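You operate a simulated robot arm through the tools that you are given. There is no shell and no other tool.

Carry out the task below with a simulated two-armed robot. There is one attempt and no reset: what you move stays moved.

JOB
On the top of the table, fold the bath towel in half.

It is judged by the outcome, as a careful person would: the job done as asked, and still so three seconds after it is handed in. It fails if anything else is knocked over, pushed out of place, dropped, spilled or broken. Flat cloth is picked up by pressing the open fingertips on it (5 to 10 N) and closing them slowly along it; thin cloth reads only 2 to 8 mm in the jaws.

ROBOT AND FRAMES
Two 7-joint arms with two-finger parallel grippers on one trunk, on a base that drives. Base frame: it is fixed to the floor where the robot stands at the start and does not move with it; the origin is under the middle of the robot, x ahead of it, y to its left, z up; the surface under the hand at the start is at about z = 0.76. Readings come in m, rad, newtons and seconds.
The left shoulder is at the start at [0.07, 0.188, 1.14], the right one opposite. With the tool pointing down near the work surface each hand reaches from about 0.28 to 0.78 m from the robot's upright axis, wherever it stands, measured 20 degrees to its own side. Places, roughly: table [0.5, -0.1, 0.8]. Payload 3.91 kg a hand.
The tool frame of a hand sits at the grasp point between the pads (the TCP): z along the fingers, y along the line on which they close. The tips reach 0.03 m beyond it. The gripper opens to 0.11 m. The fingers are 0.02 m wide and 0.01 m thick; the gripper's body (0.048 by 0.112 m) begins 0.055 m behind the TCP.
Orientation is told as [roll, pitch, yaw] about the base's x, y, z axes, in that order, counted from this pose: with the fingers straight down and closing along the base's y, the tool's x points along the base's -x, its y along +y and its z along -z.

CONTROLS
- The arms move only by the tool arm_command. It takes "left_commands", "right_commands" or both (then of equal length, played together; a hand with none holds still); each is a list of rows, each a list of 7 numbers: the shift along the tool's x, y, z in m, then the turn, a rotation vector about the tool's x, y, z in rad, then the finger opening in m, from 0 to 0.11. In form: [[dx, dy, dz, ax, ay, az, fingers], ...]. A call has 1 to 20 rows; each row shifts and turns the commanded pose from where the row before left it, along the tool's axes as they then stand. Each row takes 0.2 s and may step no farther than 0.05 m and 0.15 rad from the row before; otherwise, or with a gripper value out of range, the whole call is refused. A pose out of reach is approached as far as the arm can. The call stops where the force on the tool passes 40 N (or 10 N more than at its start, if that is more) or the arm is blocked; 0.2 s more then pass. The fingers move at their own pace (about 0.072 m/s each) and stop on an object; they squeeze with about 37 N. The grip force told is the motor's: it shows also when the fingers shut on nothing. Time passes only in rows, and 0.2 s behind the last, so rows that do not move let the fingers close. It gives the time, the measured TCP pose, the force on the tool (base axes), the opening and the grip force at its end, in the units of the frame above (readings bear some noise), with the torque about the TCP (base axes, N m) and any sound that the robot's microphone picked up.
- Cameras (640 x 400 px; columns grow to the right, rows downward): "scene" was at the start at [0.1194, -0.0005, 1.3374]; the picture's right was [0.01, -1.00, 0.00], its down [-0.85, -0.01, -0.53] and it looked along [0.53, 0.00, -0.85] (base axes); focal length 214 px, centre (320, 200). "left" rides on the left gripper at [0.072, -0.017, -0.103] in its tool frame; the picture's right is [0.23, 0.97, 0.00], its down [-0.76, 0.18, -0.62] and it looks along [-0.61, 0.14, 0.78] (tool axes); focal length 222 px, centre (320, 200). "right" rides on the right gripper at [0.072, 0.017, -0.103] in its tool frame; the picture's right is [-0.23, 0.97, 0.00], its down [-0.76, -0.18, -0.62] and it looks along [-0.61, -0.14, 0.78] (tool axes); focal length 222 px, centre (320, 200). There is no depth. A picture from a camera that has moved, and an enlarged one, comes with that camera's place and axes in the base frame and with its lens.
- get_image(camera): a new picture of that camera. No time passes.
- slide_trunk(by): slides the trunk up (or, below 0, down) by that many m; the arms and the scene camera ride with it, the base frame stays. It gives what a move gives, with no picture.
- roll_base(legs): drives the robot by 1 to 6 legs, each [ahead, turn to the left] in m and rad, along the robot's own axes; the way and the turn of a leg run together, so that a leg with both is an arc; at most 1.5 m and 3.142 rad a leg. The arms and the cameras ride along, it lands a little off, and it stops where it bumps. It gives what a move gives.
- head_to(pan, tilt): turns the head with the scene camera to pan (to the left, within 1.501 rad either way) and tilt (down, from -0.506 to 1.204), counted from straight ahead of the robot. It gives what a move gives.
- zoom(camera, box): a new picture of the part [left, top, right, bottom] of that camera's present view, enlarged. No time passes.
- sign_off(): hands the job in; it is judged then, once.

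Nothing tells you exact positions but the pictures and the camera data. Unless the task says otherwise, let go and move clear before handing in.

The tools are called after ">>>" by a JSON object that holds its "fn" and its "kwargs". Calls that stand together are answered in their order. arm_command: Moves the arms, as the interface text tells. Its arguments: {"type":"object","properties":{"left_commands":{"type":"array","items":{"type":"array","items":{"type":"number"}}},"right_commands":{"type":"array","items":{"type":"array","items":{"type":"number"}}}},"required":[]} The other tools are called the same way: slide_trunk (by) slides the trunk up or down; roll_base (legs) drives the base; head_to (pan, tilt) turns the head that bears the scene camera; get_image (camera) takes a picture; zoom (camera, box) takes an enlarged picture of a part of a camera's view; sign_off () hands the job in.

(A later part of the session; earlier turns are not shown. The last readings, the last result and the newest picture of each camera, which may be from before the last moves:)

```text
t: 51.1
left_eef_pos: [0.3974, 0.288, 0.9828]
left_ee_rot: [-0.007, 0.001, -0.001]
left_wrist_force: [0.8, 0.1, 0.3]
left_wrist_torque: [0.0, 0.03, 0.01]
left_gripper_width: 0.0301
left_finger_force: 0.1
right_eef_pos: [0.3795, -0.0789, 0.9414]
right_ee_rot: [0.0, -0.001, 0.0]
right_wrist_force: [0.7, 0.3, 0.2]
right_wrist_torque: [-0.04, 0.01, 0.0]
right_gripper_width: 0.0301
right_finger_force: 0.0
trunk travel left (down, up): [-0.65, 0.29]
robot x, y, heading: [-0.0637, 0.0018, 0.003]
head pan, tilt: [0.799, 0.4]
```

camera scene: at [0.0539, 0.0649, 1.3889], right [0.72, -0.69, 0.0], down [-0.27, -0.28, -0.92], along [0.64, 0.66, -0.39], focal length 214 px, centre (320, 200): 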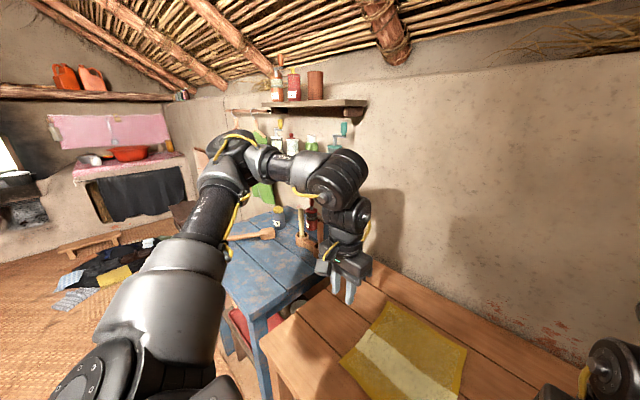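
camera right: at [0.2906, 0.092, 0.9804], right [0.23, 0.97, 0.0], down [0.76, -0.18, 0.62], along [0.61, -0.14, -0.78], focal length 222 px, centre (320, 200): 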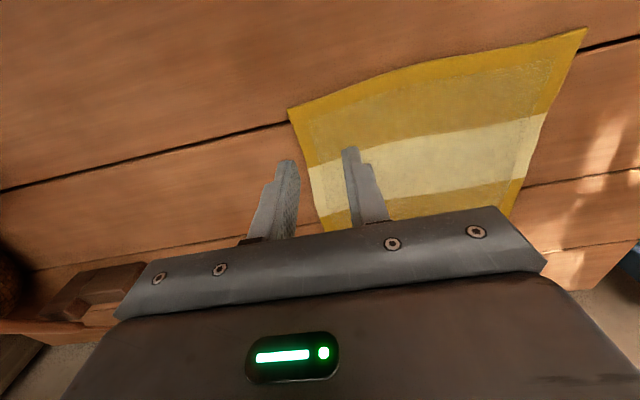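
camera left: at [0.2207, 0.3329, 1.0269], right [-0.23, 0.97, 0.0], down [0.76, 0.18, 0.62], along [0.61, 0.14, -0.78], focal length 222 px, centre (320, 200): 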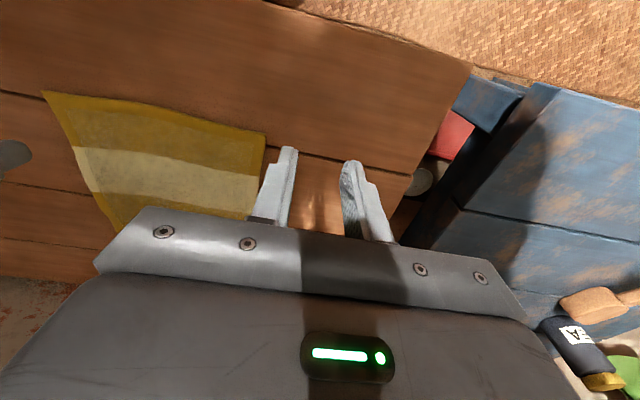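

The limit shows up as the hand wanting to lean, so tilting the left hand with its fingertips pointing inward may extend its reach. Testing a 0.36 rad lean plus an inward move.

>>> {"fn": "arm_command", "kwargs": {"left_commands": [[0, 0, 0, 0.12, 0, 0, 0.03], [0, 0, 0, 0.12, 0, 0, 0.03], [0, 0, 0, 0.12, 0, 0, 0.03], [0, -0.0187, 0.007, 0, 0, 0, 0.03], [0, -0.0187, 0.007, 0, 0, 0, 0.03], [0, -0.0187, 0.007, 0, 0, 0, 0.03], [0, -0.0187, 0.007, 0, 0, 0, 0.03], [0, -0.0187, 0.007, 0, 0, 0, 0.03], [0, -0.0187, 0.007, 0, 0, 0, 0.03], [0, 0, 0, 0, 0, 0, 0.03]]}}

>>> {"fn": "get_image", "kwargs": {"camera": "scene"}}

```text
t: 53.3
left_eef_pos: [0.4011, 0.1936, 0.986]
left_ee_rot: [-0.369, 0.004, -0.002]
left_wrist_force: [-0.1, 0.0, -0.1]
left_wrist_torque: [-0.02, 0.01, 0.01]
left_gripper_width: 0.03
left_finger_force: 0.1
left hand out of reach, approached as far as the arm can: row 8, 9
right_eef_pos: [0.3789, -0.0773, 0.9406]
right_ee_rot: [0.002, 0.001, -0.001]
right_wrist_force: [-0.4, -0.3, 0.0]
right_wrist_torque: [-0.04, 0.06, 0.02]
right_gripper_width: 0.0299
right_finger_force: 0.0
trunk travel left (down, up): [-0.65, 0.29]
robot x, y, heading: [-0.0578, 0.0026, 0.009]
head pan, tilt: [0.799, 0.4]
```

```text
taken
camera scene: at [0.0556, 0.0667, 1.3886], right [0.72, -0.69, 0.0], down [-0.27, -0.28, -0.92], along [0.64, 0.66, -0.39], focal length 214 px, centre (320, 200)
```

scene: 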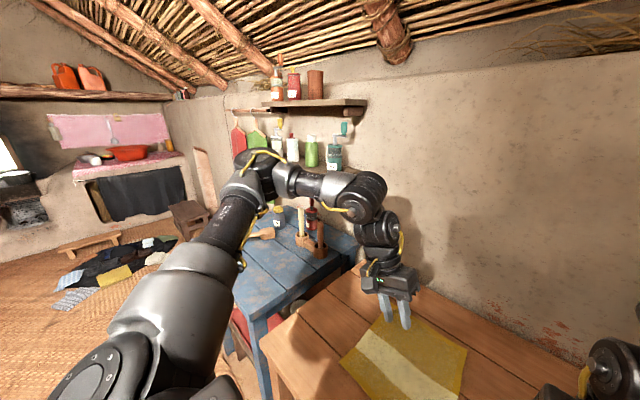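

Leaning the hand does extend its reach, so the wrist bend is what limits it. Raising the trunk should make the forearms drop more steeply and relieve that bend, so I'll go up 0.2 m and try again.

>>> {"fn": "slide_trunk", "kwargs": {"by": 0.2}}

>>> {"fn": "head_to", "kwargs": {"pan": 0.0, "tilt": 1.0}}

>>> {"fn": "arm_command", "kwargs": {"left_commands": [[0, 0.0187, 0.013, 0, 0, 0, 0.03], [0, 0.0187, 0.013, 0, 0, 0, 0.03], [0, 0.0107, 0.0281, 0, 0, 0, 0.03], [0, 0.0107, 0.0281, 0, 0, 0, 0.03], [0, 0.0107, 0.0281, 0, 0, 0, 0.03], [0, 0.0107, 0.0281, 0, 0, 0, 0.03], [0, 0.0107, 0.0281, 0, 0, 0, 0.03], [0, 0.0107, 0.0281, 0, 0, 0, 0.03], [0, 0, 0, -0.12, 0, 0, 0.03], [0, 0, 0, -0.12, 0, 0, 0.03], [0, 0, 0, -0.12, 0, 0, 0.03], [0, 0, 0, 0, 0, 0, 0.03]], "right_commands": [[0, 0, 0.02, 0, 0, 0, 0.03], [0, 0, 0.02, 0, 0, 0, 0.03], [0, 0, 0.02, 0, 0, 0, 0.03], [0, 0, 0.02, 0, 0, 0, 0.03], [0, 0, 0.02, 0, 0, 0, 0.03], [0, 0, 0.02, 0, 0, 0, 0.03], [0, 0, 0.02, 0, 0, 0, 0.03], [0, 0, 0.02, 0, 0, 0, 0.03], [0, 0, 0.02, 0, 0, 0, 0.03], [0, 0, 0.02, 0, 0, 0, 0.03], [0, 0, 0, 0, 0, 0, 0.03], [0, 0, 0, 0, 0, 0, 0.03]]}}

>>> {"fn": "get_image", "kwargs": {"camera": "scene"}}

```text
t: 55.4
left_eef_pos: [0.4004, 0.1929, 1.186]
left_ee_rot: [-0.368, 0.001, -0.002]
left_wrist_force: [0.1, 0.3, 0.7]
left_wrist_torque: [-0.02, 0.01, -0.01]
left_gripper_width: 0.03
left_finger_force: 0.2
right_eef_pos: [0.3794, -0.0786, 1.1415]
right_ee_rot: [0.0, -0.001, 0.001]
right_wrist_force: [0.7, -0.2, 0.2]
right_wrist_torque: [0.0, -0.02, 0.04]
right_gripper_width: 0.0298
right_finger_force: 0.0
trunk travel left (down, up): [-0.85, 0.09]
robot x, y, heading: [-0.0591, 0.0004, 0.004]
head pan, tilt: [0.799, 0.4]
```

```text
t: 56.6
left_eef_pos: [0.4012, 0.191, 1.1855]
left_ee_rot: [-0.369, 0.001, -0.005]
left_wrist_force: [-1.1, 0.2, 0.4]
left_wrist_torque: [-0.01, 0.01, 0.06]
left_gripper_width: 0.0299
left_finger_force: 0.0
right_eef_pos: [0.379, -0.0788, 1.1409]
right_ee_rot: [0.001, 0.0, 0.001]
right_wrist_force: [0.7, -0.4, 0.4]
right_wrist_torque: [-0.01, 0.02, -0.02]
right_gripper_width: 0.0299
right_finger_force: 0.1
trunk travel left (down, up): [-0.85, 0.09]
robot x, y, heading: [-0.0627, 0.0001, -0.001]
head pan, tilt: [0.0, 1.0]
```

```text
t: 59.2
left_eef_pos: [0.377, 0.273, 1.0383]
left_ee_rot: [-0.008, 0.001, -0.003]
left_wrist_force: [-0.5, -0.8, -0.5]
left_wrist_torque: [0.01, -0.01, -0.01]
left_gripper_width: 0.03
left_finger_force: 0.1
left hand out of reach, approached as far as the arm can: row 7, 8, 9, 10, 11
right_eef_pos: [0.38, -0.0793, 0.9401]
right_ee_rot: [0.0, 0.001, -0.001]
right_wrist_force: [-0.1, 0.3, 0.3]
right_wrist_torque: [-0.03, -0.02, 0.01]
right_gripper_width: 0.0301
right_finger_force: 0.0
trunk travel left (down, up): [-0.85, 0.09]
robot x, y, heading: [-0.0594, -0.003, 0.005]
head pan, tilt: [0.0, 1.0]
```

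```text
taken
camera scene: at [0.0605, -0.0013, 1.5385], right [0.0, -1.0, 0.0], down [-0.84, 0.0, -0.54], along [0.54, 0.0, -0.84], focal length 214 px, centre (320, 200)
```

scene: 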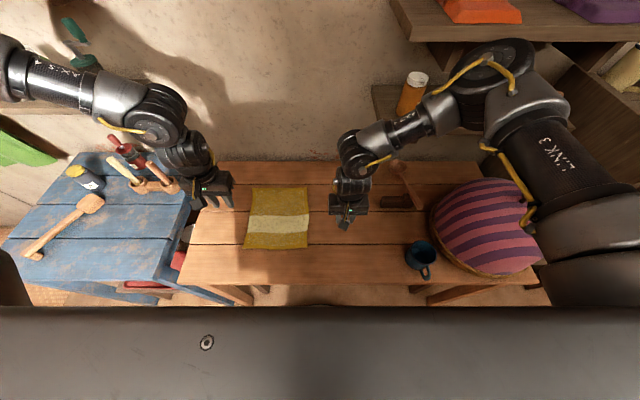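

Raising the trunk made it worse, so a lower trunk should help. With heading around -0.1 both grasp points fall inside the two arms' pockets, so I'll raise the hands and bring the trunk down in steps.

>>> {"fn": "arm_command", "kwargs": {"left_commands": [[0, 0.005, -0.02, 0, 0, 0, 0.03], [0, 0.005, -0.02, 0, 0, 0, 0.03], [0, 0.005, -0.02, 0, 0, 0, 0.03], [0, 0.005, -0.02, 0, 0, 0, 0.03], [0, 0.005, -0.02, 0, 0, 0, 0.03], [0, 0, 0, 0, 0, 0, 0.03]], "right_commands": [[0, 0, -0.035, 0, 0, 0, 0.03], [0, 0, -0.035, 0, 0, 0, 0.03], [0, 0, -0.035, 0, 0, 0, 0.03], [0, 0, -0.035, 0, 0, 0, 0.03], [0, 0, -0.035, 0, 0, 0, 0.03], [0, 0, 0, 0, 0, 0, 0.03]]}}

>>> {"fn": "slide_trunk", "kwargs": {"by": -0.2}}

>>> {"fn": "arm_command", "kwargs": {"left_commands": [[0, 0.005, -0.025, 0, 0, 0, 0.03], [0, 0.005, -0.025, 0, 0, 0, 0.03], [0, 0.005, -0.025, 0, 0, 0, 0.03], [0, 0.005, -0.025, 0, 0, 0, 0.03], [0, 0, 0, 0, 0, 0, 0.03]], "right_commands": [[0, 0, -0.025, 0, 0, 0, 0.03], [0, 0, -0.025, 0, 0, 0, 0.03], [0, 0, -0.025, 0, 0, 0, 0.03], [0, 0, -0.025, 0, 0, 0, 0.03], [0, 0, 0, 0, 0, 0, 0.03]]}}

>>> {"fn": "get_image", "kwargs": {"camera": "scene"}}

```text
t: 60.6
left_eef_pos: [0.3797, 0.2999, 1.1379]
left_ee_rot: [-0.006, 0.003, -0.006]
left_wrist_force: [0.8, -0.3, -0.1]
left_wrist_torque: [0.02, -0.01, -0.01]
left_gripper_width: 0.0301
left_finger_force: 0.1
right_eef_pos: [0.3805, -0.0812, 1.1193]
right_ee_rot: [-0.001, 0.001, -0.001]
right_wrist_force: [-0.4, 0.7, 0.6]
right_wrist_torque: [0.0, 0.03, 0.01]
right_gripper_width: 0.0301
right_finger_force: 0.0
trunk travel left (down, up): [-0.85, 0.09]
robot x, y, heading: [-0.0597, -0.0007, 0.005]
head pan, tilt: [0.0, 1.0]
```

```text
t: 62.7
left_eef_pos: [0.3794, 0.3004, 0.9383]
left_ee_rot: [-0.008, 0.003, -0.007]
left_wrist_force: [-0.1, -0.1, -0.1]
left_wrist_torque: [-0.01, 0.0, 0.02]
left_gripper_width: 0.0299
left_finger_force: 0.1
right_eef_pos: [0.379, -0.0823, 0.9187]
right_ee_rot: [0.001, -0.001, -0.001]
right_wrist_force: [0.7, -0.3, -0.2]
right_wrist_torque: [0.04, 0.0, 0.02]
right_gripper_width: 0.0297
right_finger_force: 0.2
trunk travel left (down, up): [-0.65, 0.29]
robot x, y, heading: [-0.0629, -0.0002, 0.005]
head pan, tilt: [0.0, 1.0]
```

```text
t: 63.9
left_eef_pos: [0.382, 0.3217, 1.0378]
left_ee_rot: [-0.007, 0.004, -0.006]
left_wrist_force: [-0.6, 0.7, 0.2]
left_wrist_torque: [-0.04, 0.01, 0.01]
left_gripper_width: 0.0301
left_finger_force: 0.0
right_eef_pos: [0.379, -0.0806, 1.0159]
right_ee_rot: [0.001, 0.001, -0.002]
right_wrist_force: [0.7, 0.4, 0.3]
right_wrist_torque: [0.03, 0.02, 0.0]
right_gripper_width: 0.0299
right_finger_force: 0.2
trunk travel left (down, up): [-0.65, 0.29]
robot x, y, heading: [-0.0614, 0.0009, 0.005]
head pan, tilt: [0.0, 1.0]
```

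```text
taken
camera scene: at [0.0612, -0.0006, 1.3384], right [0.0, -1.0, 0.0], down [-0.84, 0.0, -0.54], along [0.54, 0.0, -0.84], focal length 214 px, centre (320, 200)
```

scene: 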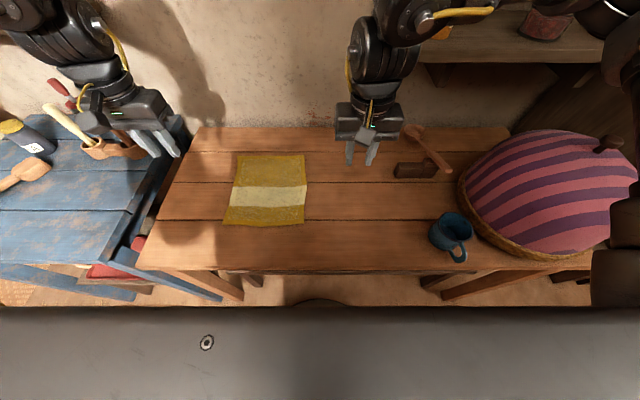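

The arms are clear of the basket and mug. I'm turning the robot about 0.11 rad right and lowering the trunk a further 0.12 m.

>>> {"fn": "roll_base", "kwargs": {"legs": [[0, -0.115]]}}

>>> {"fn": "slide_trunk", "kwargs": {"by": -0.12}}

>>> {"fn": "get_image", "kwargs": {"camera": "scene"}}

```text
t: 64.9
left_eef_pos: [0.4146, 0.2702, 1.0376]
left_ee_rot: [-0.007, 0.002, -0.119]
left_wrist_force: [-0.2, 0.4, -0.3]
left_wrist_torque: [-0.01, 0.01, 0.04]
left_gripper_width: 0.0303
left_finger_force: 0.1
right_eef_pos: [0.3677, -0.1292, 1.017]
right_ee_rot: [-0.001, 0.0, -0.115]
right_wrist_force: [-0.6, 0.2, 0.1]
right_wrist_torque: [-0.01, -0.01, 0.01]
right_gripper_width: 0.03
right_finger_force: 0.0
trunk travel left (down, up): [-0.65, 0.29]
robot x, y, heading: [-0.057, -0.0016, -0.111]
head pan, tilt: [0.0, 1.0]
```

```text
t: 66.4
left_eef_pos: [0.4137, 0.269, 0.9159]
left_ee_rot: [-0.007, 0.002, -0.118]
left_wrist_force: [0.0, -0.3, -0.6]
left_wrist_torque: [-0.03, 0.0, 0.02]
left_gripper_width: 0.0302
left_finger_force: 0.1
right_eef_pos: [0.3665, -0.13, 0.8963]
right_ee_rot: [0.0, 0.0, -0.115]
right_wrist_force: [-0.3, 0.0, 0.3]
right_wrist_torque: [-0.01, -0.01, 0.0]
right_gripper_width: 0.0301
right_finger_force: 0.0
trunk travel left (down, up): [-0.53, 0.41]
robot x, y, heading: [-0.0589, -0.0004, -0.109]
head pan, tilt: [0.0, 1.0]
```

```text
taken
camera scene: at [0.0591, -0.0144, 1.2186], right [-0.11, -0.99, 0.0], down [-0.84, 0.09, -0.54], along [0.54, -0.06, -0.84], focal length 214 px, centre (320, 200)
```

scene: 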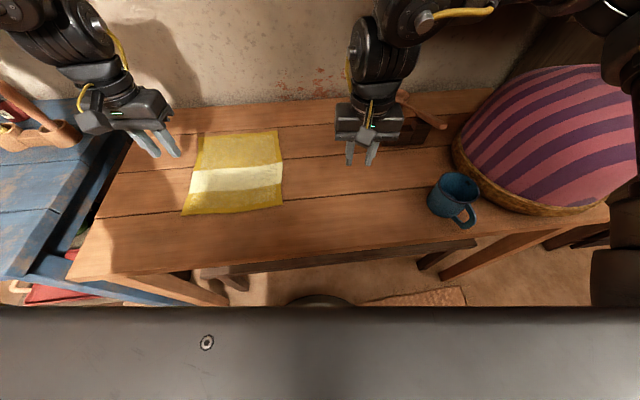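

I'm moving both hands over the near edge: left over (0.358, 0.262) and right over (0.362, 0.10).

>>> {"fn": "arm_command", "kwargs": {"left_commands": [[0.0137, -0.0034, 0.0165, 0, 0, 0, 0.03], [0.0137, -0.0034, 0.0165, 0, 0, 0, 0.03], [0.0137, -0.0034, 0.0165, 0, 0, 0, 0.03], [0.0137, -0.0034, 0.0165, 0, 0, 0, 0.03], [0, 0, 0, 0, 0, 0, 0.03], [0, 0, 0, 0, 0, 0, 0.03], [0, 0, 0, 0, 0, 0, 0.03], [0, 0, 0, 0, 0, 0, 0.03], [0, 0, 0, 0, 0, 0, 0.03]], "right_commands": [[0.0039, 0.0285, 0.005, 0, 0, 0, 0.03], [0.0039, 0.0285, 0.005, 0, 0, 0, 0.03], [0.0039, 0.0285, 0.005, 0, 0, 0, 0.03], [0.0039, 0.0285, 0.005, 0, 0, 0, 0.03], [0.0039, 0.0285, 0.005, 0, 0, 0, 0.03], [0.0039, 0.0285, 0.005, 0, 0, 0, 0.03], [0.0039, 0.0285, 0.005, 0, 0, 0, 0.03], [0.0039, 0.0285, 0.005, 0, 0, 0, 0.03], [0, 0, 0, 0, 0, 0, 0.03]]}}

>>> {"fn": "get_image", "kwargs": {"camera": "scene"}}

>>> {"fn": "get_image", "kwargs": {"camera": "left"}}

>>> {"fn": "get_image", "kwargs": {"camera": "right"}}

```text
t: 68.4
left_eef_pos: [0.3582, 0.2649, 0.8514]
left_ee_rot: [-0.009, 0.004, -0.122]
left_wrist_force: [-0.1, -0.2, -0.3]
left_wrist_torque: [0.02, 0.02, 0.02]
left_gripper_width: 0.0303
left_finger_force: 0.0
right_eef_pos: [0.3646, 0.1007, 0.8575]
right_ee_rot: [-0.002, -0.001, -0.116]
right_wrist_force: [0.1, 0.2, 0.7]
right_wrist_torque: [0.01, -0.01, 0.02]
right_gripper_width: 0.03
right_finger_force: 0.1
trunk travel left (down, up): [-0.53, 0.41]
robot x, y, heading: [-0.0645, -0.0007, -0.107]
head pan, tilt: [0.0, 1.0]
```

```text
taken
camera scene: at [0.0595, -0.0151, 1.2185], right [-0.11, -0.99, 0.0], down [-0.84, 0.09, -0.54], along [0.54, -0.06, -0.84], focal length 214 px, centre (320, 200)
```

scene: 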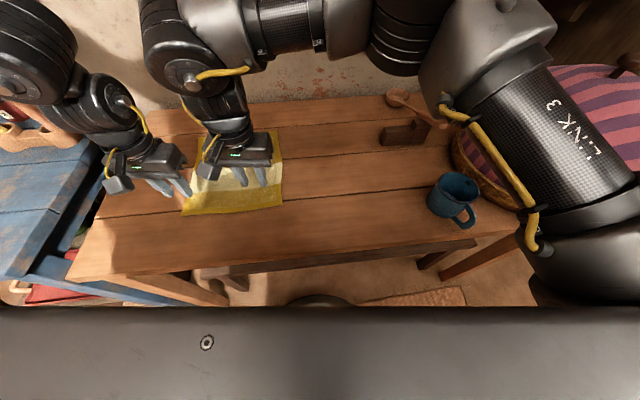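

```text
taken
camera left: at [0.2859, 0.2579, 0.9549], right [-0.11, 0.99, -0.01], down [0.78, 0.09, 0.62], along [0.62, 0.06, -0.79], focal length 222 px, centre (320, 200)
```

left: 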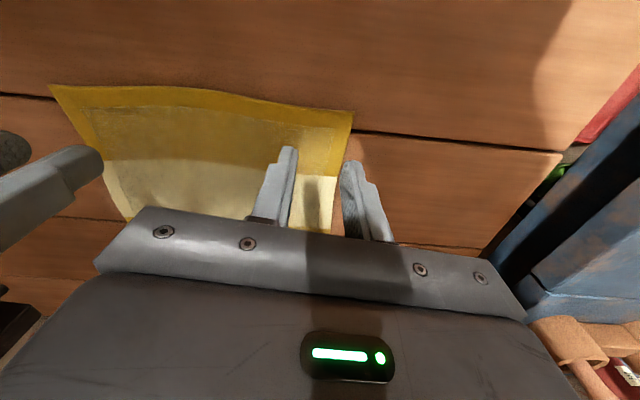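

```text
taken
camera right: at [0.294, 0.1234, 0.9613], right [0.34, 0.94, 0.0], down [0.74, -0.26, 0.62], along [0.59, -0.21, -0.78], focal length 222 px, centre (320, 200)
```

right: 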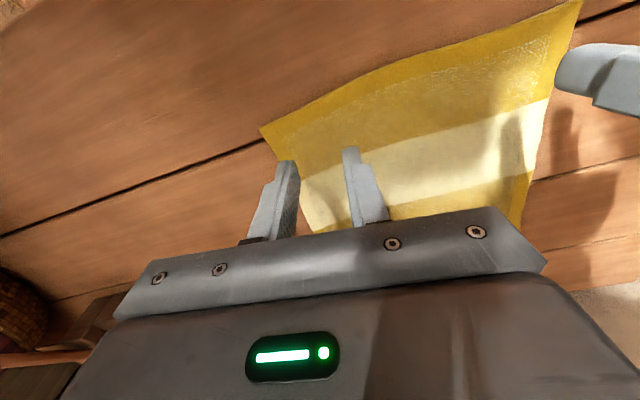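

Both hands reached their spots, and the wrist cameras confirm the near corners at about (0.343, 0.289) and (0.349, 0.046). I'll shift slightly and descend to just above the cloth.

>>> {"fn": "arm_command", "kwargs": {"left_commands": [[0, -0.003, 0, 0, 0, 0, 0.028], [0, -0.003, 0, 0, 0, 0, 0.028], [0, 0, 0.016, 0, 0, 0, 0.028], [0, 0, 0.016, 0, 0, 0, 0.028], [0, 0, 0.012, 0, 0, 0, 0.028], [0, 0, 0, 0, 0, 0, 0.028]], "right_commands": [[0, -0.0124, 0, 0, 0, 0, 0.028], [0, -0.0124, 0, 0, 0, 0, 0.028], [0, 0, 0.018, 0, 0, 0, 0.028], [0, 0, 0.018, 0, 0, 0, 0.028], [0, 0, 0.014, 0, 0, 0, 0.028], [0, 0, 0, 0, 0, 0, 0.028]]}}

>>> {"fn": "get_image", "kwargs": {"camera": "left"}}

>>> {"fn": "get_image", "kwargs": {"camera": "right"}}

```text
t: 69.8
left_eef_pos: [0.361, 0.2654, 0.8099]
left_ee_rot: [-0.008, 0.0, -0.119]
left_wrist_force: [0.2, 0.0, 0.2]
left_wrist_torque: [0.03, -0.03, -0.03]
left_gripper_width: 0.0282
left_finger_force: 0.1
left hand out of reach, approached as far as the arm can: row 1, 3
right_eef_pos: [0.358, 0.0734, 0.8071]
right_ee_rot: [-0.001, 0.0, -0.116]
right_wrist_force: [-0.1, 0.1, 0.5]
right_wrist_torque: [-0.01, -0.01, -0.02]
right_gripper_width: 0.0279
right_finger_force: 0.1
trunk travel left (down, up): [-0.53, 0.41]
robot x, y, heading: [-0.0642, -0.0008, -0.114]
head pan, tilt: [0.0, 1.0]
```

```text
taken
camera left: at [0.2876, 0.2576, 0.9117], right [-0.11, 0.99, -0.01], down [0.78, 0.09, 0.62], along [0.62, 0.06, -0.78], focal length 222 px, centre (320, 200)
```

left: 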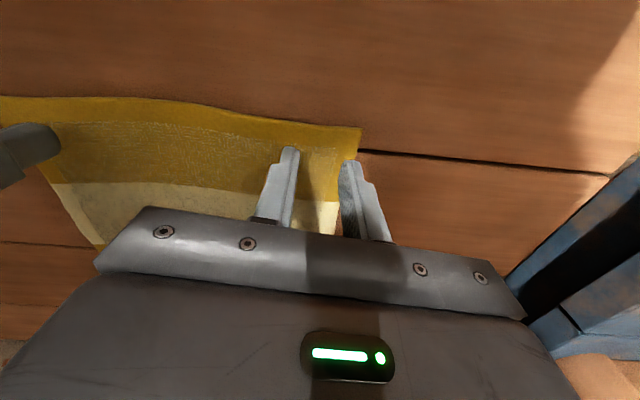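

```text
taken
camera right: at [0.2886, 0.0965, 0.9111], right [0.34, 0.94, 0.0], down [0.74, -0.26, 0.62], along [0.59, -0.21, -0.78], focal length 222 px, centre (320, 200)
```

right: 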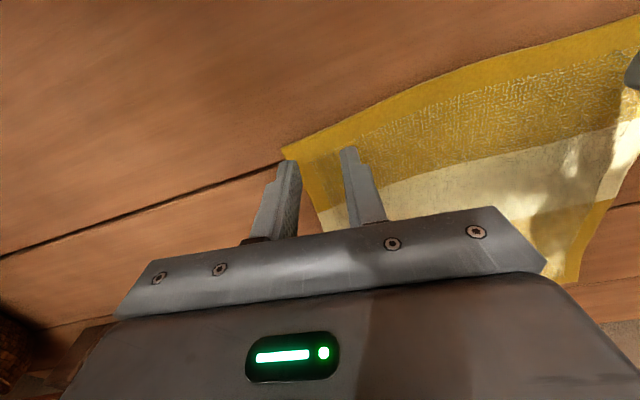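

The left outer fingertip sits right on the towel's side edge and the hand is at its inward limit. I'll back the base 2 cm and re-advance the hands, which buys the left hand more inward reach.

>>> {"fn": "arm_command", "kwargs": {"left_commands": [[0, 0, -0.02, 0, 0, 0, 0.028], [0, 0, 0, 0, 0, 0, 0.028]], "right_commands": [[0, 0, -0.02, 0, 0, 0, 0.028], [0, 0, 0, 0, 0, 0, 0.028]]}}

>>> {"fn": "roll_base", "kwargs": {"legs": [[-0.025, 0]]}}

```text
t: 70.4
left_eef_pos: [0.3625, 0.2637, 0.8272]
left_ee_rot: [-0.01, 0.004, -0.119]
left_wrist_force: [-0.4, 0.4, 0.5]
left_wrist_torque: [0.01, -0.01, 0.01]
left_gripper_width: 0.0281
left_finger_force: 0.0
right_eef_pos: [0.3596, 0.0751, 0.8271]
right_ee_rot: [0.0, 0.003, -0.115]
right_wrist_force: [0.4, -0.3, -0.5]
right_wrist_torque: [0.05, -0.03, 0.0]
right_gripper_width: 0.0284
right_finger_force: 0.1
trunk travel left (down, up): [-0.53, 0.41]
robot x, y, heading: [-0.0621, 0.0, -0.103]
head pan, tilt: [0.0, 1.0]
```

```text
t: 71.2
left_eef_pos: [0.3382, 0.2683, 0.8285]
left_ee_rot: [-0.007, 0.002, -0.121]
left_wrist_force: [-0.7, 0.5, 0.6]
left_wrist_torque: [0.02, -0.04, 0.0]
left_gripper_width: 0.0283
left_finger_force: 0.1
right_eef_pos: [0.3348, 0.0772, 0.8272]
right_ee_rot: [0.0, 0.002, -0.118]
right_wrist_force: [-0.2, -0.2, 0.0]
right_wrist_torque: [0.02, 0.0, 0.01]
right_gripper_width: 0.0282
right_finger_force: 0.1
trunk travel left (down, up): [-0.53, 0.41]
robot x, y, heading: [-0.0843, 0.0033, -0.112]
head pan, tilt: [0.0, 1.0]
```

Re-advancing the hands now: left to (0.357, 0.255), right to (0.361, 0.076).

>>> {"fn": "arm_command", "kwargs": {"left_commands": [[-0.0101, 0, 0, 0, 0, 0, 0.028], [-0.0101, 0, 0, 0, 0, 0, 0.028], [0, -0.0055, 0, 0, 0, 0, 0.028], [0, -0.0055, 0, 0, 0, 0, 0.028], [0, 0, 0.01, 0, 0, 0, 0.028], [0, 0, 0.01, 0, 0, 0, 0.028], [0, 0, 0, 0, 0, 0, 0.028]], "right_commands": [[-0.013, 0.0018, 0, 0, 0, 0, 0.028], [-0.013, 0, 0, 0, 0, 0, 0.028], [0, 0, 0, 0, 0, 0, 0.028], [0, 0, 0, 0, 0, 0, 0.028], [0, 0, 0.01, 0, 0, 0, 0.028], [0, 0, 0.01, 0, 0, 0, 0.028], [0, 0, 0, 0, 0, 0, 0.028]]}}

>>> {"fn": "get_image", "kwargs": {"camera": "left"}}

>>> {"fn": "get_image", "kwargs": {"camera": "right"}}

```text
t: 72.8
left_eef_pos: [0.3551, 0.2538, 0.8078]
left_ee_rot: [-0.009, 0.002, -0.12]
left_wrist_force: [0.9, 0.4, 0.9]
left_wrist_torque: [-0.01, -0.01, 0.0]
left_gripper_width: 0.0282
left_finger_force: 0.1
right_eef_pos: [0.362, 0.0772, 0.8084]
right_ee_rot: [0.0, 0.0, -0.118]
right_wrist_force: [0.8, 0.2, -0.8]
right_wrist_torque: [-0.03, -0.03, -0.01]
right_gripper_width: 0.0284
right_finger_force: 0.1
trunk travel left (down, up): [-0.53, 0.41]
robot x, y, heading: [-0.0857, 0.003, -0.115]
head pan, tilt: [0.0, 1.0]
```

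```text
taken
camera left: at [0.2821, 0.2471, 0.9117], right [-0.11, 0.99, -0.01], down [0.78, 0.09, 0.62], along [0.62, 0.06, -0.78], focal length 222 px, centre (320, 200)
```

left: 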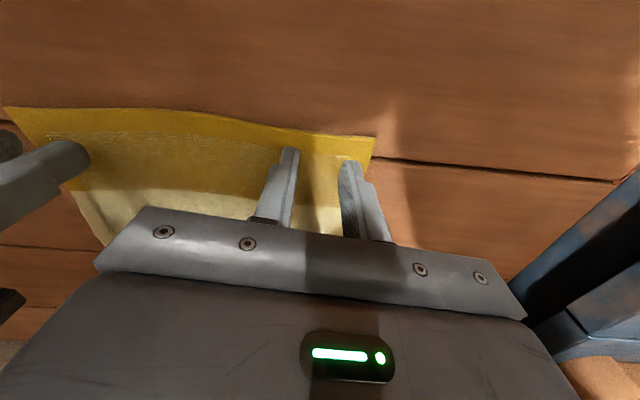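

```text
taken
camera right: at [0.2918, 0.0999, 0.9119], right [0.34, 0.94, 0.0], down [0.74, -0.27, 0.62], along [0.59, -0.21, -0.78], focal length 222 px, centre (320, 200)
```

right: 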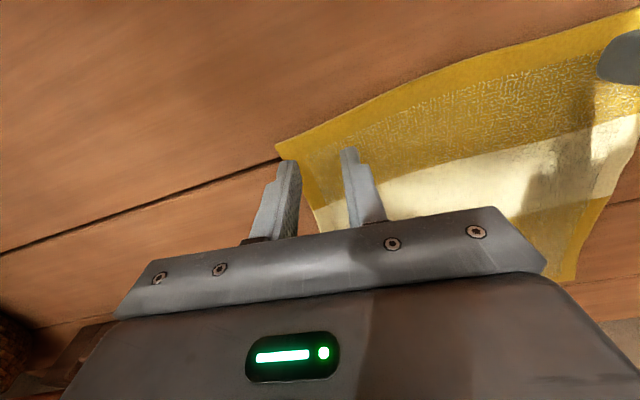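

Both hands are fully over the cloth. I'll nudge the right hand 6 mm inward and start easing both down toward contact.

>>> {"fn": "arm_command", "kwargs": {"left_commands": [[0, 0, 0.004, 0, 0, 0, 0.028], [0, 0, 0.004, 0, 0, 0, 0.028], [0, 0, 0.004, 0, 0, 0, 0.028], [0, 0, 0, 0, 0, 0, 0.028]], "right_commands": [[0, 0.006, 0.004, 0, 0, 0, 0.028], [0, 0, 0.004, 0, 0, 0, 0.028], [0, 0, 0.004, 0, 0, 0, 0.028], [0, 0, 0, 0, 0, 0, 0.028]]}}

>>> {"fn": "arm_command", "kwargs": {"left_commands": [[0, 0, 0.002, 0, 0, 0, 0.028], [0, 0, 0.002, 0, 0, 0, 0.028], [0, 0, 0, 0, 0, 0, 0.028]], "right_commands": [[0, 0, 0.002, 0, 0, 0, 0.028], [0, 0, 0.002, 0, 0, 0, 0.028], [0, 0, 0, 0, 0, 0, 0.028]]}}

```text
t: 73.8
left_eef_pos: [0.3551, 0.2546, 0.7968]
left_ee_rot: [-0.008, 0.004, -0.122]
left_wrist_force: [0.1, -0.1, 1.0]
left_wrist_torque: [-0.02, 0.02, 0.01]
left_gripper_width: 0.0283
left_finger_force: 0.0
right_eef_pos: [0.3624, 0.0811, 0.7953]
right_ee_rot: [0.001, -0.001, -0.117]
right_wrist_force: [-0.3, -0.3, 0.6]
right_wrist_torque: [-0.01, -0.03, 0.04]
right_gripper_width: 0.028
right_finger_force: 0.1
trunk travel left (down, up): [-0.53, 0.41]
robot x, y, heading: [-0.0859, 0.001, -0.111]
head pan, tilt: [0.0, 1.0]
```

```text
t: 74.6
left_eef_pos: [0.3558, 0.2529, 0.7938]
left_ee_rot: [-0.008, 0.001, -0.12]
left_wrist_force: [2.4, 1.3, 7.4]
left_wrist_torque: [0.09, -0.06, -0.01]
left_gripper_width: 0.0281
left_finger_force: 0.0
right_eef_pos: [0.3615, 0.0824, 0.7928]
right_ee_rot: [0.002, -0.001, -0.118]
right_wrist_force: [3.1, 0.5, 10.5]
right_wrist_torque: [0.02, -0.08, 0.03]
right_gripper_width: 0.0283
right_finger_force: 0.1
trunk travel left (down, up): [-0.53, 0.41]
robot x, y, heading: [-0.0829, 0.0035, -0.113]
head pan, tilt: [0.0, 1.0]
```

Both hands press at about 7–10 N, which is right for picking up cloth. Closing the fingers slowly.

>>> {"fn": "arm_command", "kwargs": {"left_commands": [[0, 0, 0, 0, 0, 0, 0.026], [0, 0, 0, 0, 0, 0, 0.024], [0, 0, 0, 0, 0, 0, 0.022], [0, 0, 0, 0, 0, 0, 0.02], [0, 0, 0, 0, 0, 0, 0.018], [0, 0, 0, 0, 0, 0, 0.016], [0, 0, 0, 0, 0, 0, 0.014], [0, 0, 0, 0, 0, 0, 0.012], [0, 0, 0, 0, 0, 0, 0.01], [0, 0, 0, 0, 0, 0, 0.008], [0, 0, 0, 0, 0, 0, 0.006], [0, 0, 0, 0, 0, 0, 0.004], [0, 0, 0, 0, 0, 0, 0.002], [0, 0, 0, 0, 0, 0, 0], [0, 0, 0, 0, 0, 0, 0], [0, 0, 0, 0, 0, 0, 0]], "right_commands": [[0, 0, 0, 0, 0, 0, 0.026], [0, 0, 0, 0, 0, 0, 0.024], [0, 0, 0, 0, 0, 0, 0.022], [0, 0, 0, 0, 0, 0, 0.02], [0, 0, 0, 0, 0, 0, 0.018], [0, 0, 0, 0, 0, 0, 0.016], [0, 0, 0, 0, 0, 0, 0.014], [0, 0, 0, 0, 0, 0, 0.012], [0, 0, 0, 0, 0, 0, 0.01], [0, 0, 0, 0, 0, 0, 0.008], [0, 0, 0, 0, 0, 0, 0.006], [0, 0, 0, 0, 0, 0, 0.004], [0, 0, 0, 0, 0, 0, 0.002], [0, 0, 0, 0, 0, 0, 0], [0, 0, 0, 0, 0, 0, 0], [0, 0, 0, 0, 0, 0, 0]]}}

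>>> {"fn": "get_image", "kwargs": {"camera": "left"}}

>>> {"fn": "get_image", "kwargs": {"camera": "right"}}

```text
t: 78.0
left_eef_pos: [0.3546, 0.2539, 0.7928]
left_ee_rot: [-0.006, 0.004, -0.12]
left_wrist_force: [0.3, 0.1, 6.0]
left_wrist_torque: [0.0, 0.04, -0.05]
left_gripper_width: 0.0001
left_finger_force: 37.1
right_eef_pos: [0.3621, 0.0821, 0.7925]
right_ee_rot: [-0.001, -0.002, -0.117]
right_wrist_force: [-1.4, 0.0, 15.3]
right_wrist_torque: [0.0, 0.05, -0.02]
right_gripper_width: 0.0039
right_finger_force: 37.1
trunk travel left (down, up): [-0.53, 0.41]
robot x, y, heading: [-0.0818, 0.0007, -0.112]
head pan, tilt: [0.0, 1.0]
```

```text
taken
camera left: at [0.2812, 0.2461, 0.8966], right [-0.11, 0.99, -0.01], down [0.78, 0.09, 0.62], along [0.62, 0.06, -0.78], focal length 222 px, centre (320, 200)
```

left: 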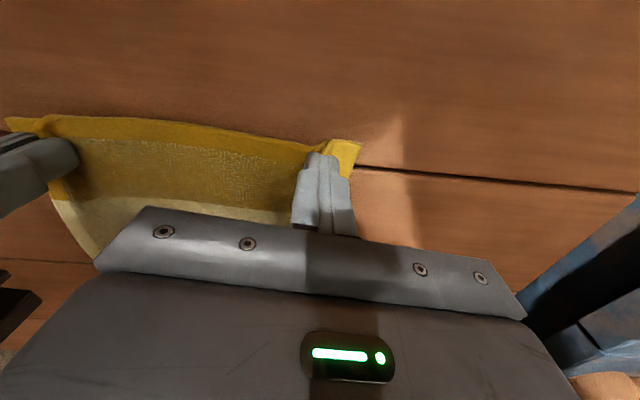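

```text
taken
camera right: at [0.2911, 0.1052, 0.8967], right [0.34, 0.94, 0.0], down [0.73, -0.27, 0.62], along [0.59, -0.21, -0.78], focal length 222 px, centre (320, 200)
```

right: 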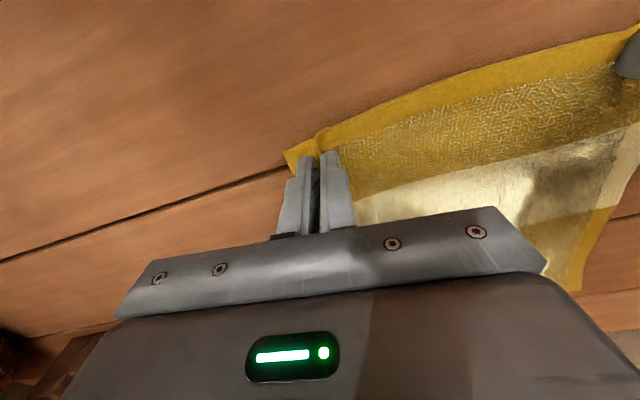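

The right hand has cloth (3.9 mm), but the left closed on nothing. I'll lift the left hand, reopen and look before pressing again a bit harder.

>>> {"fn": "arm_command", "kwargs": {"left_commands": [[0, 0, -0.01, 0, 0, 0, 0], [0, 0, -0.01, 0, 0, 0, 0], [0, 0, 0, 0, 0, 0, 0.032], [0, 0, 0, 0, 0, 0, 0.032], [0, 0, 0, 0, 0, 0, 0.032]]}}

>>> {"fn": "zoom", "kwargs": {"camera": "left", "box": [200, 80, 440, 240]}}

```text
t: 79.2
left_eef_pos: [0.3551, 0.2538, 0.8139]
left_ee_rot: [-0.01, 0.002, -0.121]
left_wrist_force: [-0.6, 0.1, 0.1]
left_wrist_torque: [0.01, 0.01, -0.01]
left_gripper_width: 0.0321
left_finger_force: 0.0
right_eef_pos: [0.3619, 0.0812, 0.7927]
right_ee_rot: [0.001, -0.002, -0.117]
right_wrist_force: [-1.3, -2.5, 19.3]
right_wrist_torque: [-0.05, 0.12, 0.05]
right_gripper_width: 0.0034
right_finger_force: 37.2
trunk travel left (down, up): [-0.53, 0.41]
robot x, y, heading: [-0.0824, 0.0023, -0.109]
head pan, tilt: [0.0, 1.0]
```

```text
2.50 times, centred on (320, 160) of left
camera zoom: at [0.2817, 0.2465, 0.9169], right [-0.11, 0.99, -0.01], down [0.78, 0.09, 0.62], along [0.62, 0.06, -0.78], focal length 555 px, centre (320, 300)
```

zoom: 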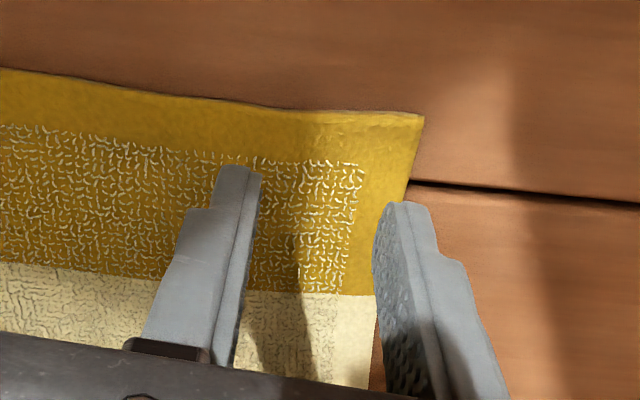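

The cloth went flat again and its corner is now at about (0.335, 0.280), so the outer finger is at the edge. I'll shift inward 5 mm, narrow to 26 mm and press harder.

>>> {"fn": "arm_command", "kwargs": {"left_commands": [[0, -0.005, 0, 0, 0, 0, 0.026], [0, 0, 0.006, 0, 0, 0, 0.026], [0, 0, 0.006, 0, 0, 0, 0.026], [0, 0, 0.004, 0, 0, 0, 0.026], [0, 0, 0.003, 0, 0, 0, 0.026], [0, 0, 0.003, 0, 0, 0, 0.026], [0, 0, 0, 0, 0, 0, 0.026]]}}

>>> {"fn": "zoom", "kwargs": {"camera": "left", "box": [200, 80, 440, 240]}}

```text
t: 80.8
left_eef_pos: [0.3559, 0.2487, 0.7927]
left_ee_rot: [-0.007, -0.001, -0.123]
left_wrist_force: [0.6, 7.2, 35.0]
left_wrist_torque: [0.47, -0.01, -0.03]
left_gripper_width: 0.0262
left_finger_force: 0.5
right_eef_pos: [0.3597, 0.0813, 0.7928]
right_ee_rot: [0.003, -0.001, -0.115]
right_wrist_force: [2.1, 0.3, 7.5]
right_wrist_torque: [-0.02, -0.05, -0.03]
right_gripper_width: 0.0032
right_finger_force: 37.2
trunk travel left (down, up): [-0.53, 0.41]
robot x, y, heading: [-0.0838, 0.0039, -0.112]
head pan, tilt: [0.0, 1.0]
```

```text
2.50 times, centred on (320, 160) of left
camera zoom: at [0.2821, 0.2425, 0.8955], right [-0.1, 0.99, -0.01], down [0.78, 0.09, 0.62], along [0.62, 0.06, -0.78], focal length 555 px, centre (320, 300)
```

zoom: 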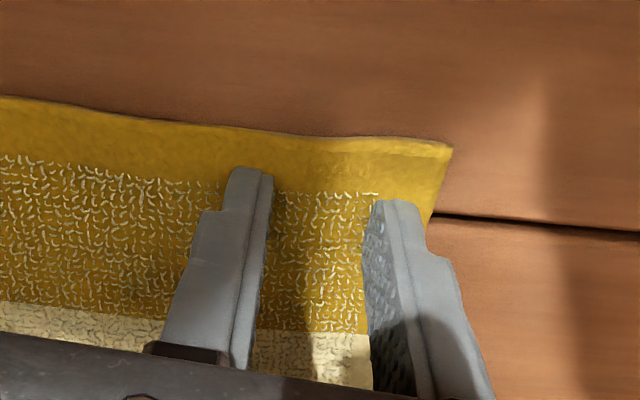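

That's 35 N, which is too hard, so I'll ease up by about 2 mm.

>>> {"fn": "arm_command", "kwargs": {"left_commands": [[0, 0, -0.0022, 0, 0, 0, 0.026], [0, 0, 0, 0, 0, 0, 0.026]]}}

```text
t: 81.4
left_eef_pos: [0.3549, 0.249, 0.7935]
left_ee_rot: [-0.01, 0.0, -0.126]
left_wrist_force: [5.0, 1.4, 14.6]
left_wrist_torque: [0.14, -0.15, -0.01]
left_gripper_width: 0.0264
left_finger_force: 1.0
right_eef_pos: [0.3614, 0.0824, 0.7928]
right_ee_rot: [0.002, -0.002, -0.117]
right_wrist_force: [-4.0, -0.2, 12.6]
right_wrist_torque: [0.0, 0.17, -0.01]
right_gripper_width: 0.0036
right_finger_force: 37.4
trunk travel left (down, up): [-0.53, 0.41]
robot x, y, heading: [-0.0848, 0.0028, -0.111]
head pan, tilt: [0.0, 1.0]
```

About 14 N now, close to what worked on the right hand. Closing the left slowly.

>>> {"fn": "arm_command", "kwargs": {"left_commands": [[0, 0, -0.0003, 0, 0, 0, 0.024], [0, 0, 0, 0, 0, 0, 0.022], [0, 0, 0, 0, 0, 0, 0.02], [0, 0, 0, 0, 0, 0, 0.018], [0, 0, 0, 0, 0, 0, 0.016], [0, 0, 0, 0, 0, 0, 0.014], [0, 0, 0, 0, 0, 0, 0.012], [0, 0, 0, 0, 0, 0, 0.01], [0, 0, 0, 0, 0, 0, 0.008], [0, 0, 0, 0, 0, 0, 0.006], [0, 0, 0, 0, 0, 0, 0.004], [0, 0, 0, 0, 0, 0, 0.002], [0, 0, 0, 0, 0, 0, 0], [0, 0, 0, 0, 0, 0, 0], [0, 0, 0, 0, 0, 0, 0]]}}

>>> {"fn": "zoom", "kwargs": {"camera": "left", "box": [200, 80, 440, 240]}}

>>> {"fn": "zoom", "kwargs": {"camera": "right", "box": [200, 80, 440, 240]}}

```text
t: 84.6
left_eef_pos: [0.3549, 0.2488, 0.7931]
left_ee_rot: [-0.011, 0.003, -0.124]
left_wrist_force: [0.5, -6.2, 2.2]
left_wrist_torque: [-0.17, -0.03, -0.02]
left_gripper_width: 0.0035
left_finger_force: 37.4
right_eef_pos: [0.3603, 0.0817, 0.7927]
right_ee_rot: [0.002, -0.001, -0.115]
right_wrist_force: [-3.4, 4.3, 15.2]
right_wrist_torque: [0.12, 0.15, -0.05]
right_gripper_width: 0.0035
right_finger_force: 37.0
trunk travel left (down, up): [-0.53, 0.41]
robot x, y, heading: [-0.0821, -0.0001, -0.115]
head pan, tilt: [0.0, 1.0]
```

```text
2.50 times, centred on (320, 160) of left
camera zoom: at [0.2824, 0.2429, 0.897], right [-0.1, 0.99, -0.01], down [0.78, 0.09, 0.62], along [0.62, 0.06, -0.78], focal length 555 px, centre (320, 300)
```

zoom: 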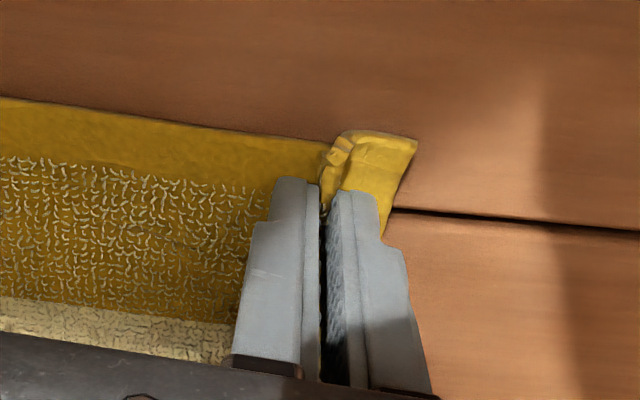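

```text
2.50 times, centred on (320, 160) of right
camera zoom: at [0.291, 0.1052, 0.8968], right [0.34, 0.94, 0.0], down [0.73, -0.27, 0.62], along [0.59, -0.21, -0.78], focal length 555 px, centre (320, 300)
```

zoom: 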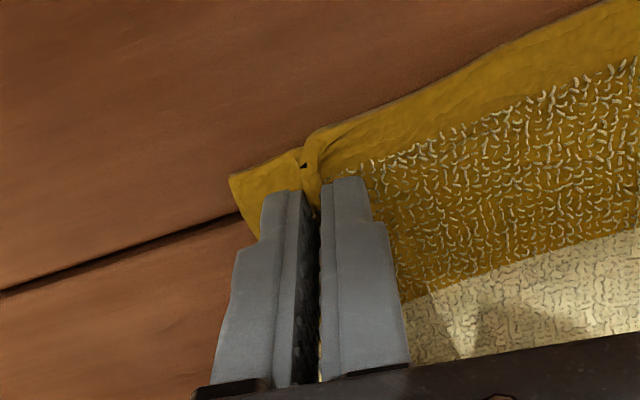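

Both hands hold cloth at 3.5 mm each. I'm starting the arc: lifting and moving forward a little, then checking the grip.

>>> {"fn": "arm_command", "kwargs": {"left_commands": [[-0.0011, 0.0001, -0.015, 0, -0.0375, 0, 0], [-0.0039, 0.0004, -0.0147, 0, -0.0375, 0, 0], [-0.0066, 0.0007, -0.0138, 0, -0.0375, 0, 0], [-0.0089, 0.0009, -0.0126, 0, -0.0375, 0, 0]], "right_commands": [[-0.0011, 0.0001, -0.015, 0, -0.0375, 0, 0], [-0.0039, 0.0004, -0.0147, 0, -0.0375, 0, 0], [-0.0066, 0.0007, -0.0138, 0, -0.0375, 0, 0], [-0.0089, 0.0009, -0.0126, 0, -0.0375, 0, 0]]}}

>>> {"fn": "get_image", "kwargs": {"camera": "scene"}}

>>> {"fn": "get_image", "kwargs": {"camera": "left"}}

>>> {"fn": "get_image", "kwargs": {"camera": "right"}}

```text
t: 85.6
left_eef_pos: [0.3751, 0.2541, 0.8508]
left_ee_rot: [-0.011, -0.147, -0.122]
left_wrist_force: [-0.6, -8.1, 0.1]
left_wrist_torque: [-0.27, -0.01, -0.07]
left_gripper_width: 0.0035
left_finger_force: 36.5
left hand out of reach, approached as far as the arm can: row 1
right_eef_pos: [0.38, 0.0835, 0.8505]
right_ee_rot: [0.002, -0.151, -0.116]
right_wrist_force: [-0.2, 7.5, -0.3]
right_wrist_torque: [0.31, 0.0, 0.0]
right_gripper_width: 0.0038
right_finger_force: 36.9
trunk travel left (down, up): [-0.53, 0.41]
robot x, y, heading: [-0.0882, 0.0028, -0.112]
head pan, tilt: [0.0, 1.0]
```

```text
taken
camera scene: at [0.0345, -0.0119, 1.2186], right [-0.11, -0.99, 0.0], down [-0.84, 0.09, -0.54], along [0.54, -0.06, -0.84], focal length 214 px, centre (320, 200)
```

scene: 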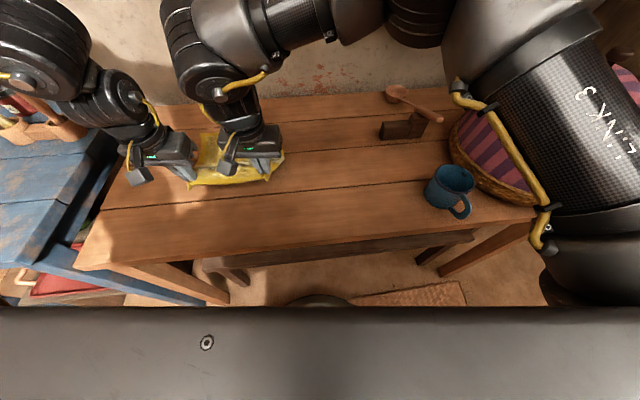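

```text
taken
camera left: at [0.2884, 0.2495, 0.9425], right [-0.1, 0.99, -0.04], down [0.68, 0.1, 0.73], along [0.73, 0.05, -0.69], focal length 222 px, centre (320, 200)
```

left: 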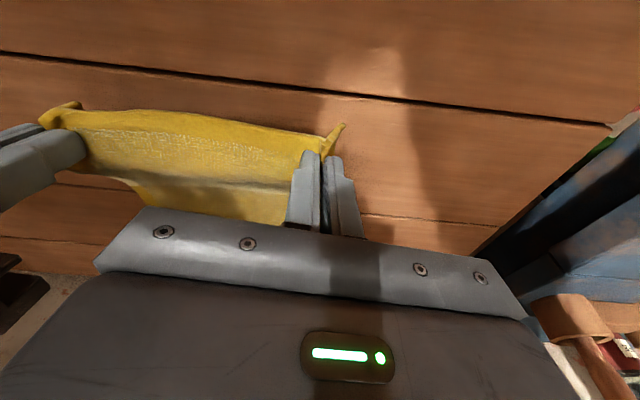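

```text
taken
camera right: at [0.2949, 0.1098, 0.9415], right [0.34, 0.94, 0.03], down [0.63, -0.25, 0.73], along [0.7, -0.22, -0.68], focal length 222 px, centre (320, 200)
```

right: 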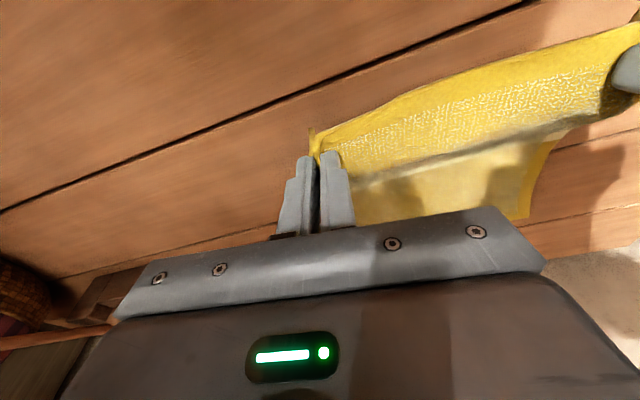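

Both corners are up and the edge is held taut. Continuing the arc while easing the stretch slightly.

>>> {"fn": "arm_command", "kwargs": {"left_commands": [[-0.0112, 0.0011, -0.011, 0, -0.0375, 0, 0], [-0.013, 0.0013, -0.009, 0, -0.0375, 0, 0], [-0.0146, 0.0015, -0.0069, 0, -0.0375, 0, 0], [-0.0157, 0.0017, -0.0045, 0, -0.0375, 0, 0], [0, 0, 0, 0, 0, 0, 0]], "right_commands": [[-0.0112, 0.0021, -0.011, 0, -0.0375, 0, 0], [-0.013, 0.0023, -0.009, 0, -0.0375, 0, 0], [-0.0146, 0.0025, -0.0069, 0, -0.0375, 0, 0], [-0.0157, 0.0027, -0.0045, 0, -0.0375, 0, 0], [0, 0, 0, 0, 0, 0, 0]]}}

>>> {"fn": "get_image", "kwargs": {"camera": "scene"}}

>>> {"fn": "get_image", "kwargs": {"camera": "right"}}

>>> {"fn": "get_image", "kwargs": {"camera": "left"}}

```text
t: 86.8
left_eef_pos: [0.4233, 0.251, 0.8929]
left_ee_rot: [-0.01, -0.298, -0.118]
left_wrist_force: [1.2, -10.7, -0.1]
left_wrist_torque: [-0.29, -0.03, -0.08]
left_gripper_width: 0.0036
left_finger_force: 37.1
right_eef_pos: [0.4314, 0.0809, 0.8915]
right_ee_rot: [0.012, -0.29, -0.136]
right_wrist_force: [-0.3, 10.4, -0.8]
right_wrist_torque: [0.27, 0.0, 0.11]
right_gripper_width: 0.0035
right_finger_force: 36.1
trunk travel left (down, up): [-0.53, 0.41]
robot x, y, heading: [-0.084, 0.0006, -0.113]
head pan, tilt: [0.0, 1.0]
```

```text
taken
camera scene: at [0.0354, -0.0114, 1.2185], right [-0.11, -0.99, 0.0], down [-0.84, 0.09, -0.54], along [0.54, -0.06, -0.84], focal length 214 px, centre (320, 200)
```

scene: 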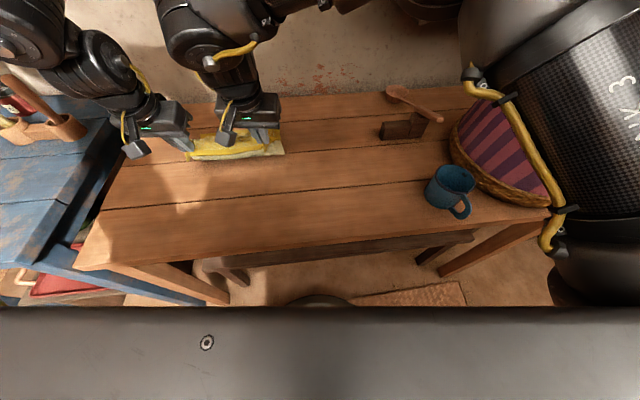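

```text
taken
camera right: at [0.3355, 0.1071, 0.9706], right [0.34, 0.94, 0.08], down [0.52, -0.26, 0.81], along [0.78, -0.24, -0.58], focal length 222 px, centre (320, 200)
```

right: 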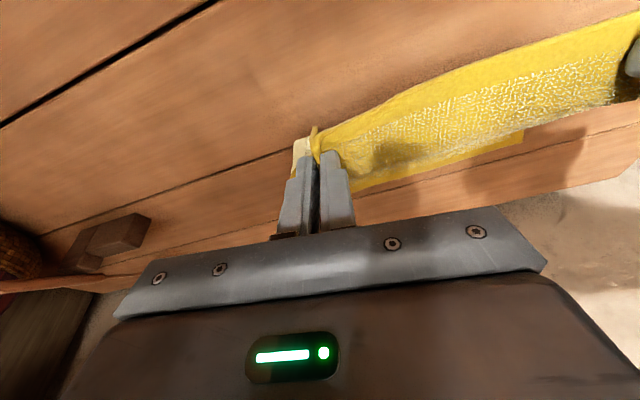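

```text
taken
camera left: at [0.323, 0.2467, 0.9697], right [-0.1, 0.99, -0.08], down [0.56, 0.12, 0.82], along [0.82, 0.04, -0.57], focal length 222 px, centre (320, 200)
```

left: 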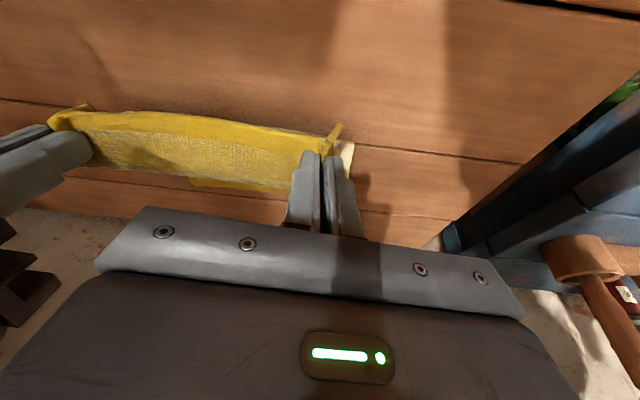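

The towel is about half lifted and holding well. Before driving the base forward, I'll check that the right elbow is clear of the wall shelf.

>>> {"fn": "head_to", "kwargs": {"pan": -0.2, "tilt": 0.35}}

>>> {"fn": "get_image", "kwargs": {"camera": "scene"}}

```text
t: 87.8
left_eef_pos: [0.4219, 0.2506, 0.8921]
left_ee_rot: [-0.008, -0.298, -0.12]
left_wrist_force: [0.4, -9.9, -0.4]
left_wrist_torque: [-0.33, -0.02, -0.09]
left_gripper_width: 0.0034
left_finger_force: 36.8
right_eef_pos: [0.4324, 0.0801, 0.8939]
right_ee_rot: [0.014, -0.292, -0.136]
right_wrist_force: [-1.3, 9.9, -0.9]
right_wrist_torque: [0.34, 0.02, 0.1]
right_gripper_width: 0.0033
right_finger_force: 37.4
trunk travel left (down, up): [-0.53, 0.41]
robot x, y, heading: [-0.0822, 0.0012, -0.112]
head pan, tilt: [-0.201, 0.351]
```

```text
taken
camera scene: at [0.0549, -0.0324, 1.2732], right [-0.31, -0.95, 0.0], down [-0.33, 0.11, -0.94], along [0.89, -0.29, -0.34], focal length 214 px, centre (320, 200)
```

scene: 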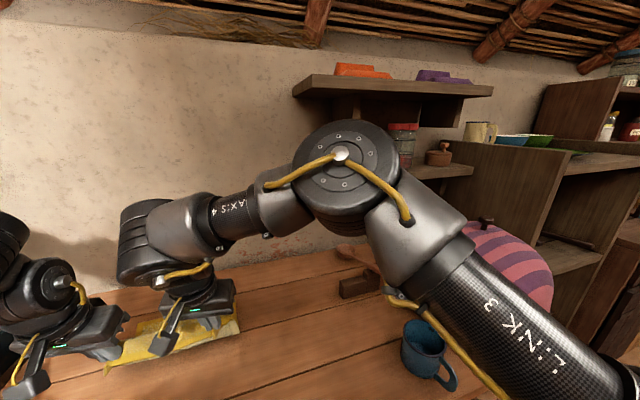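

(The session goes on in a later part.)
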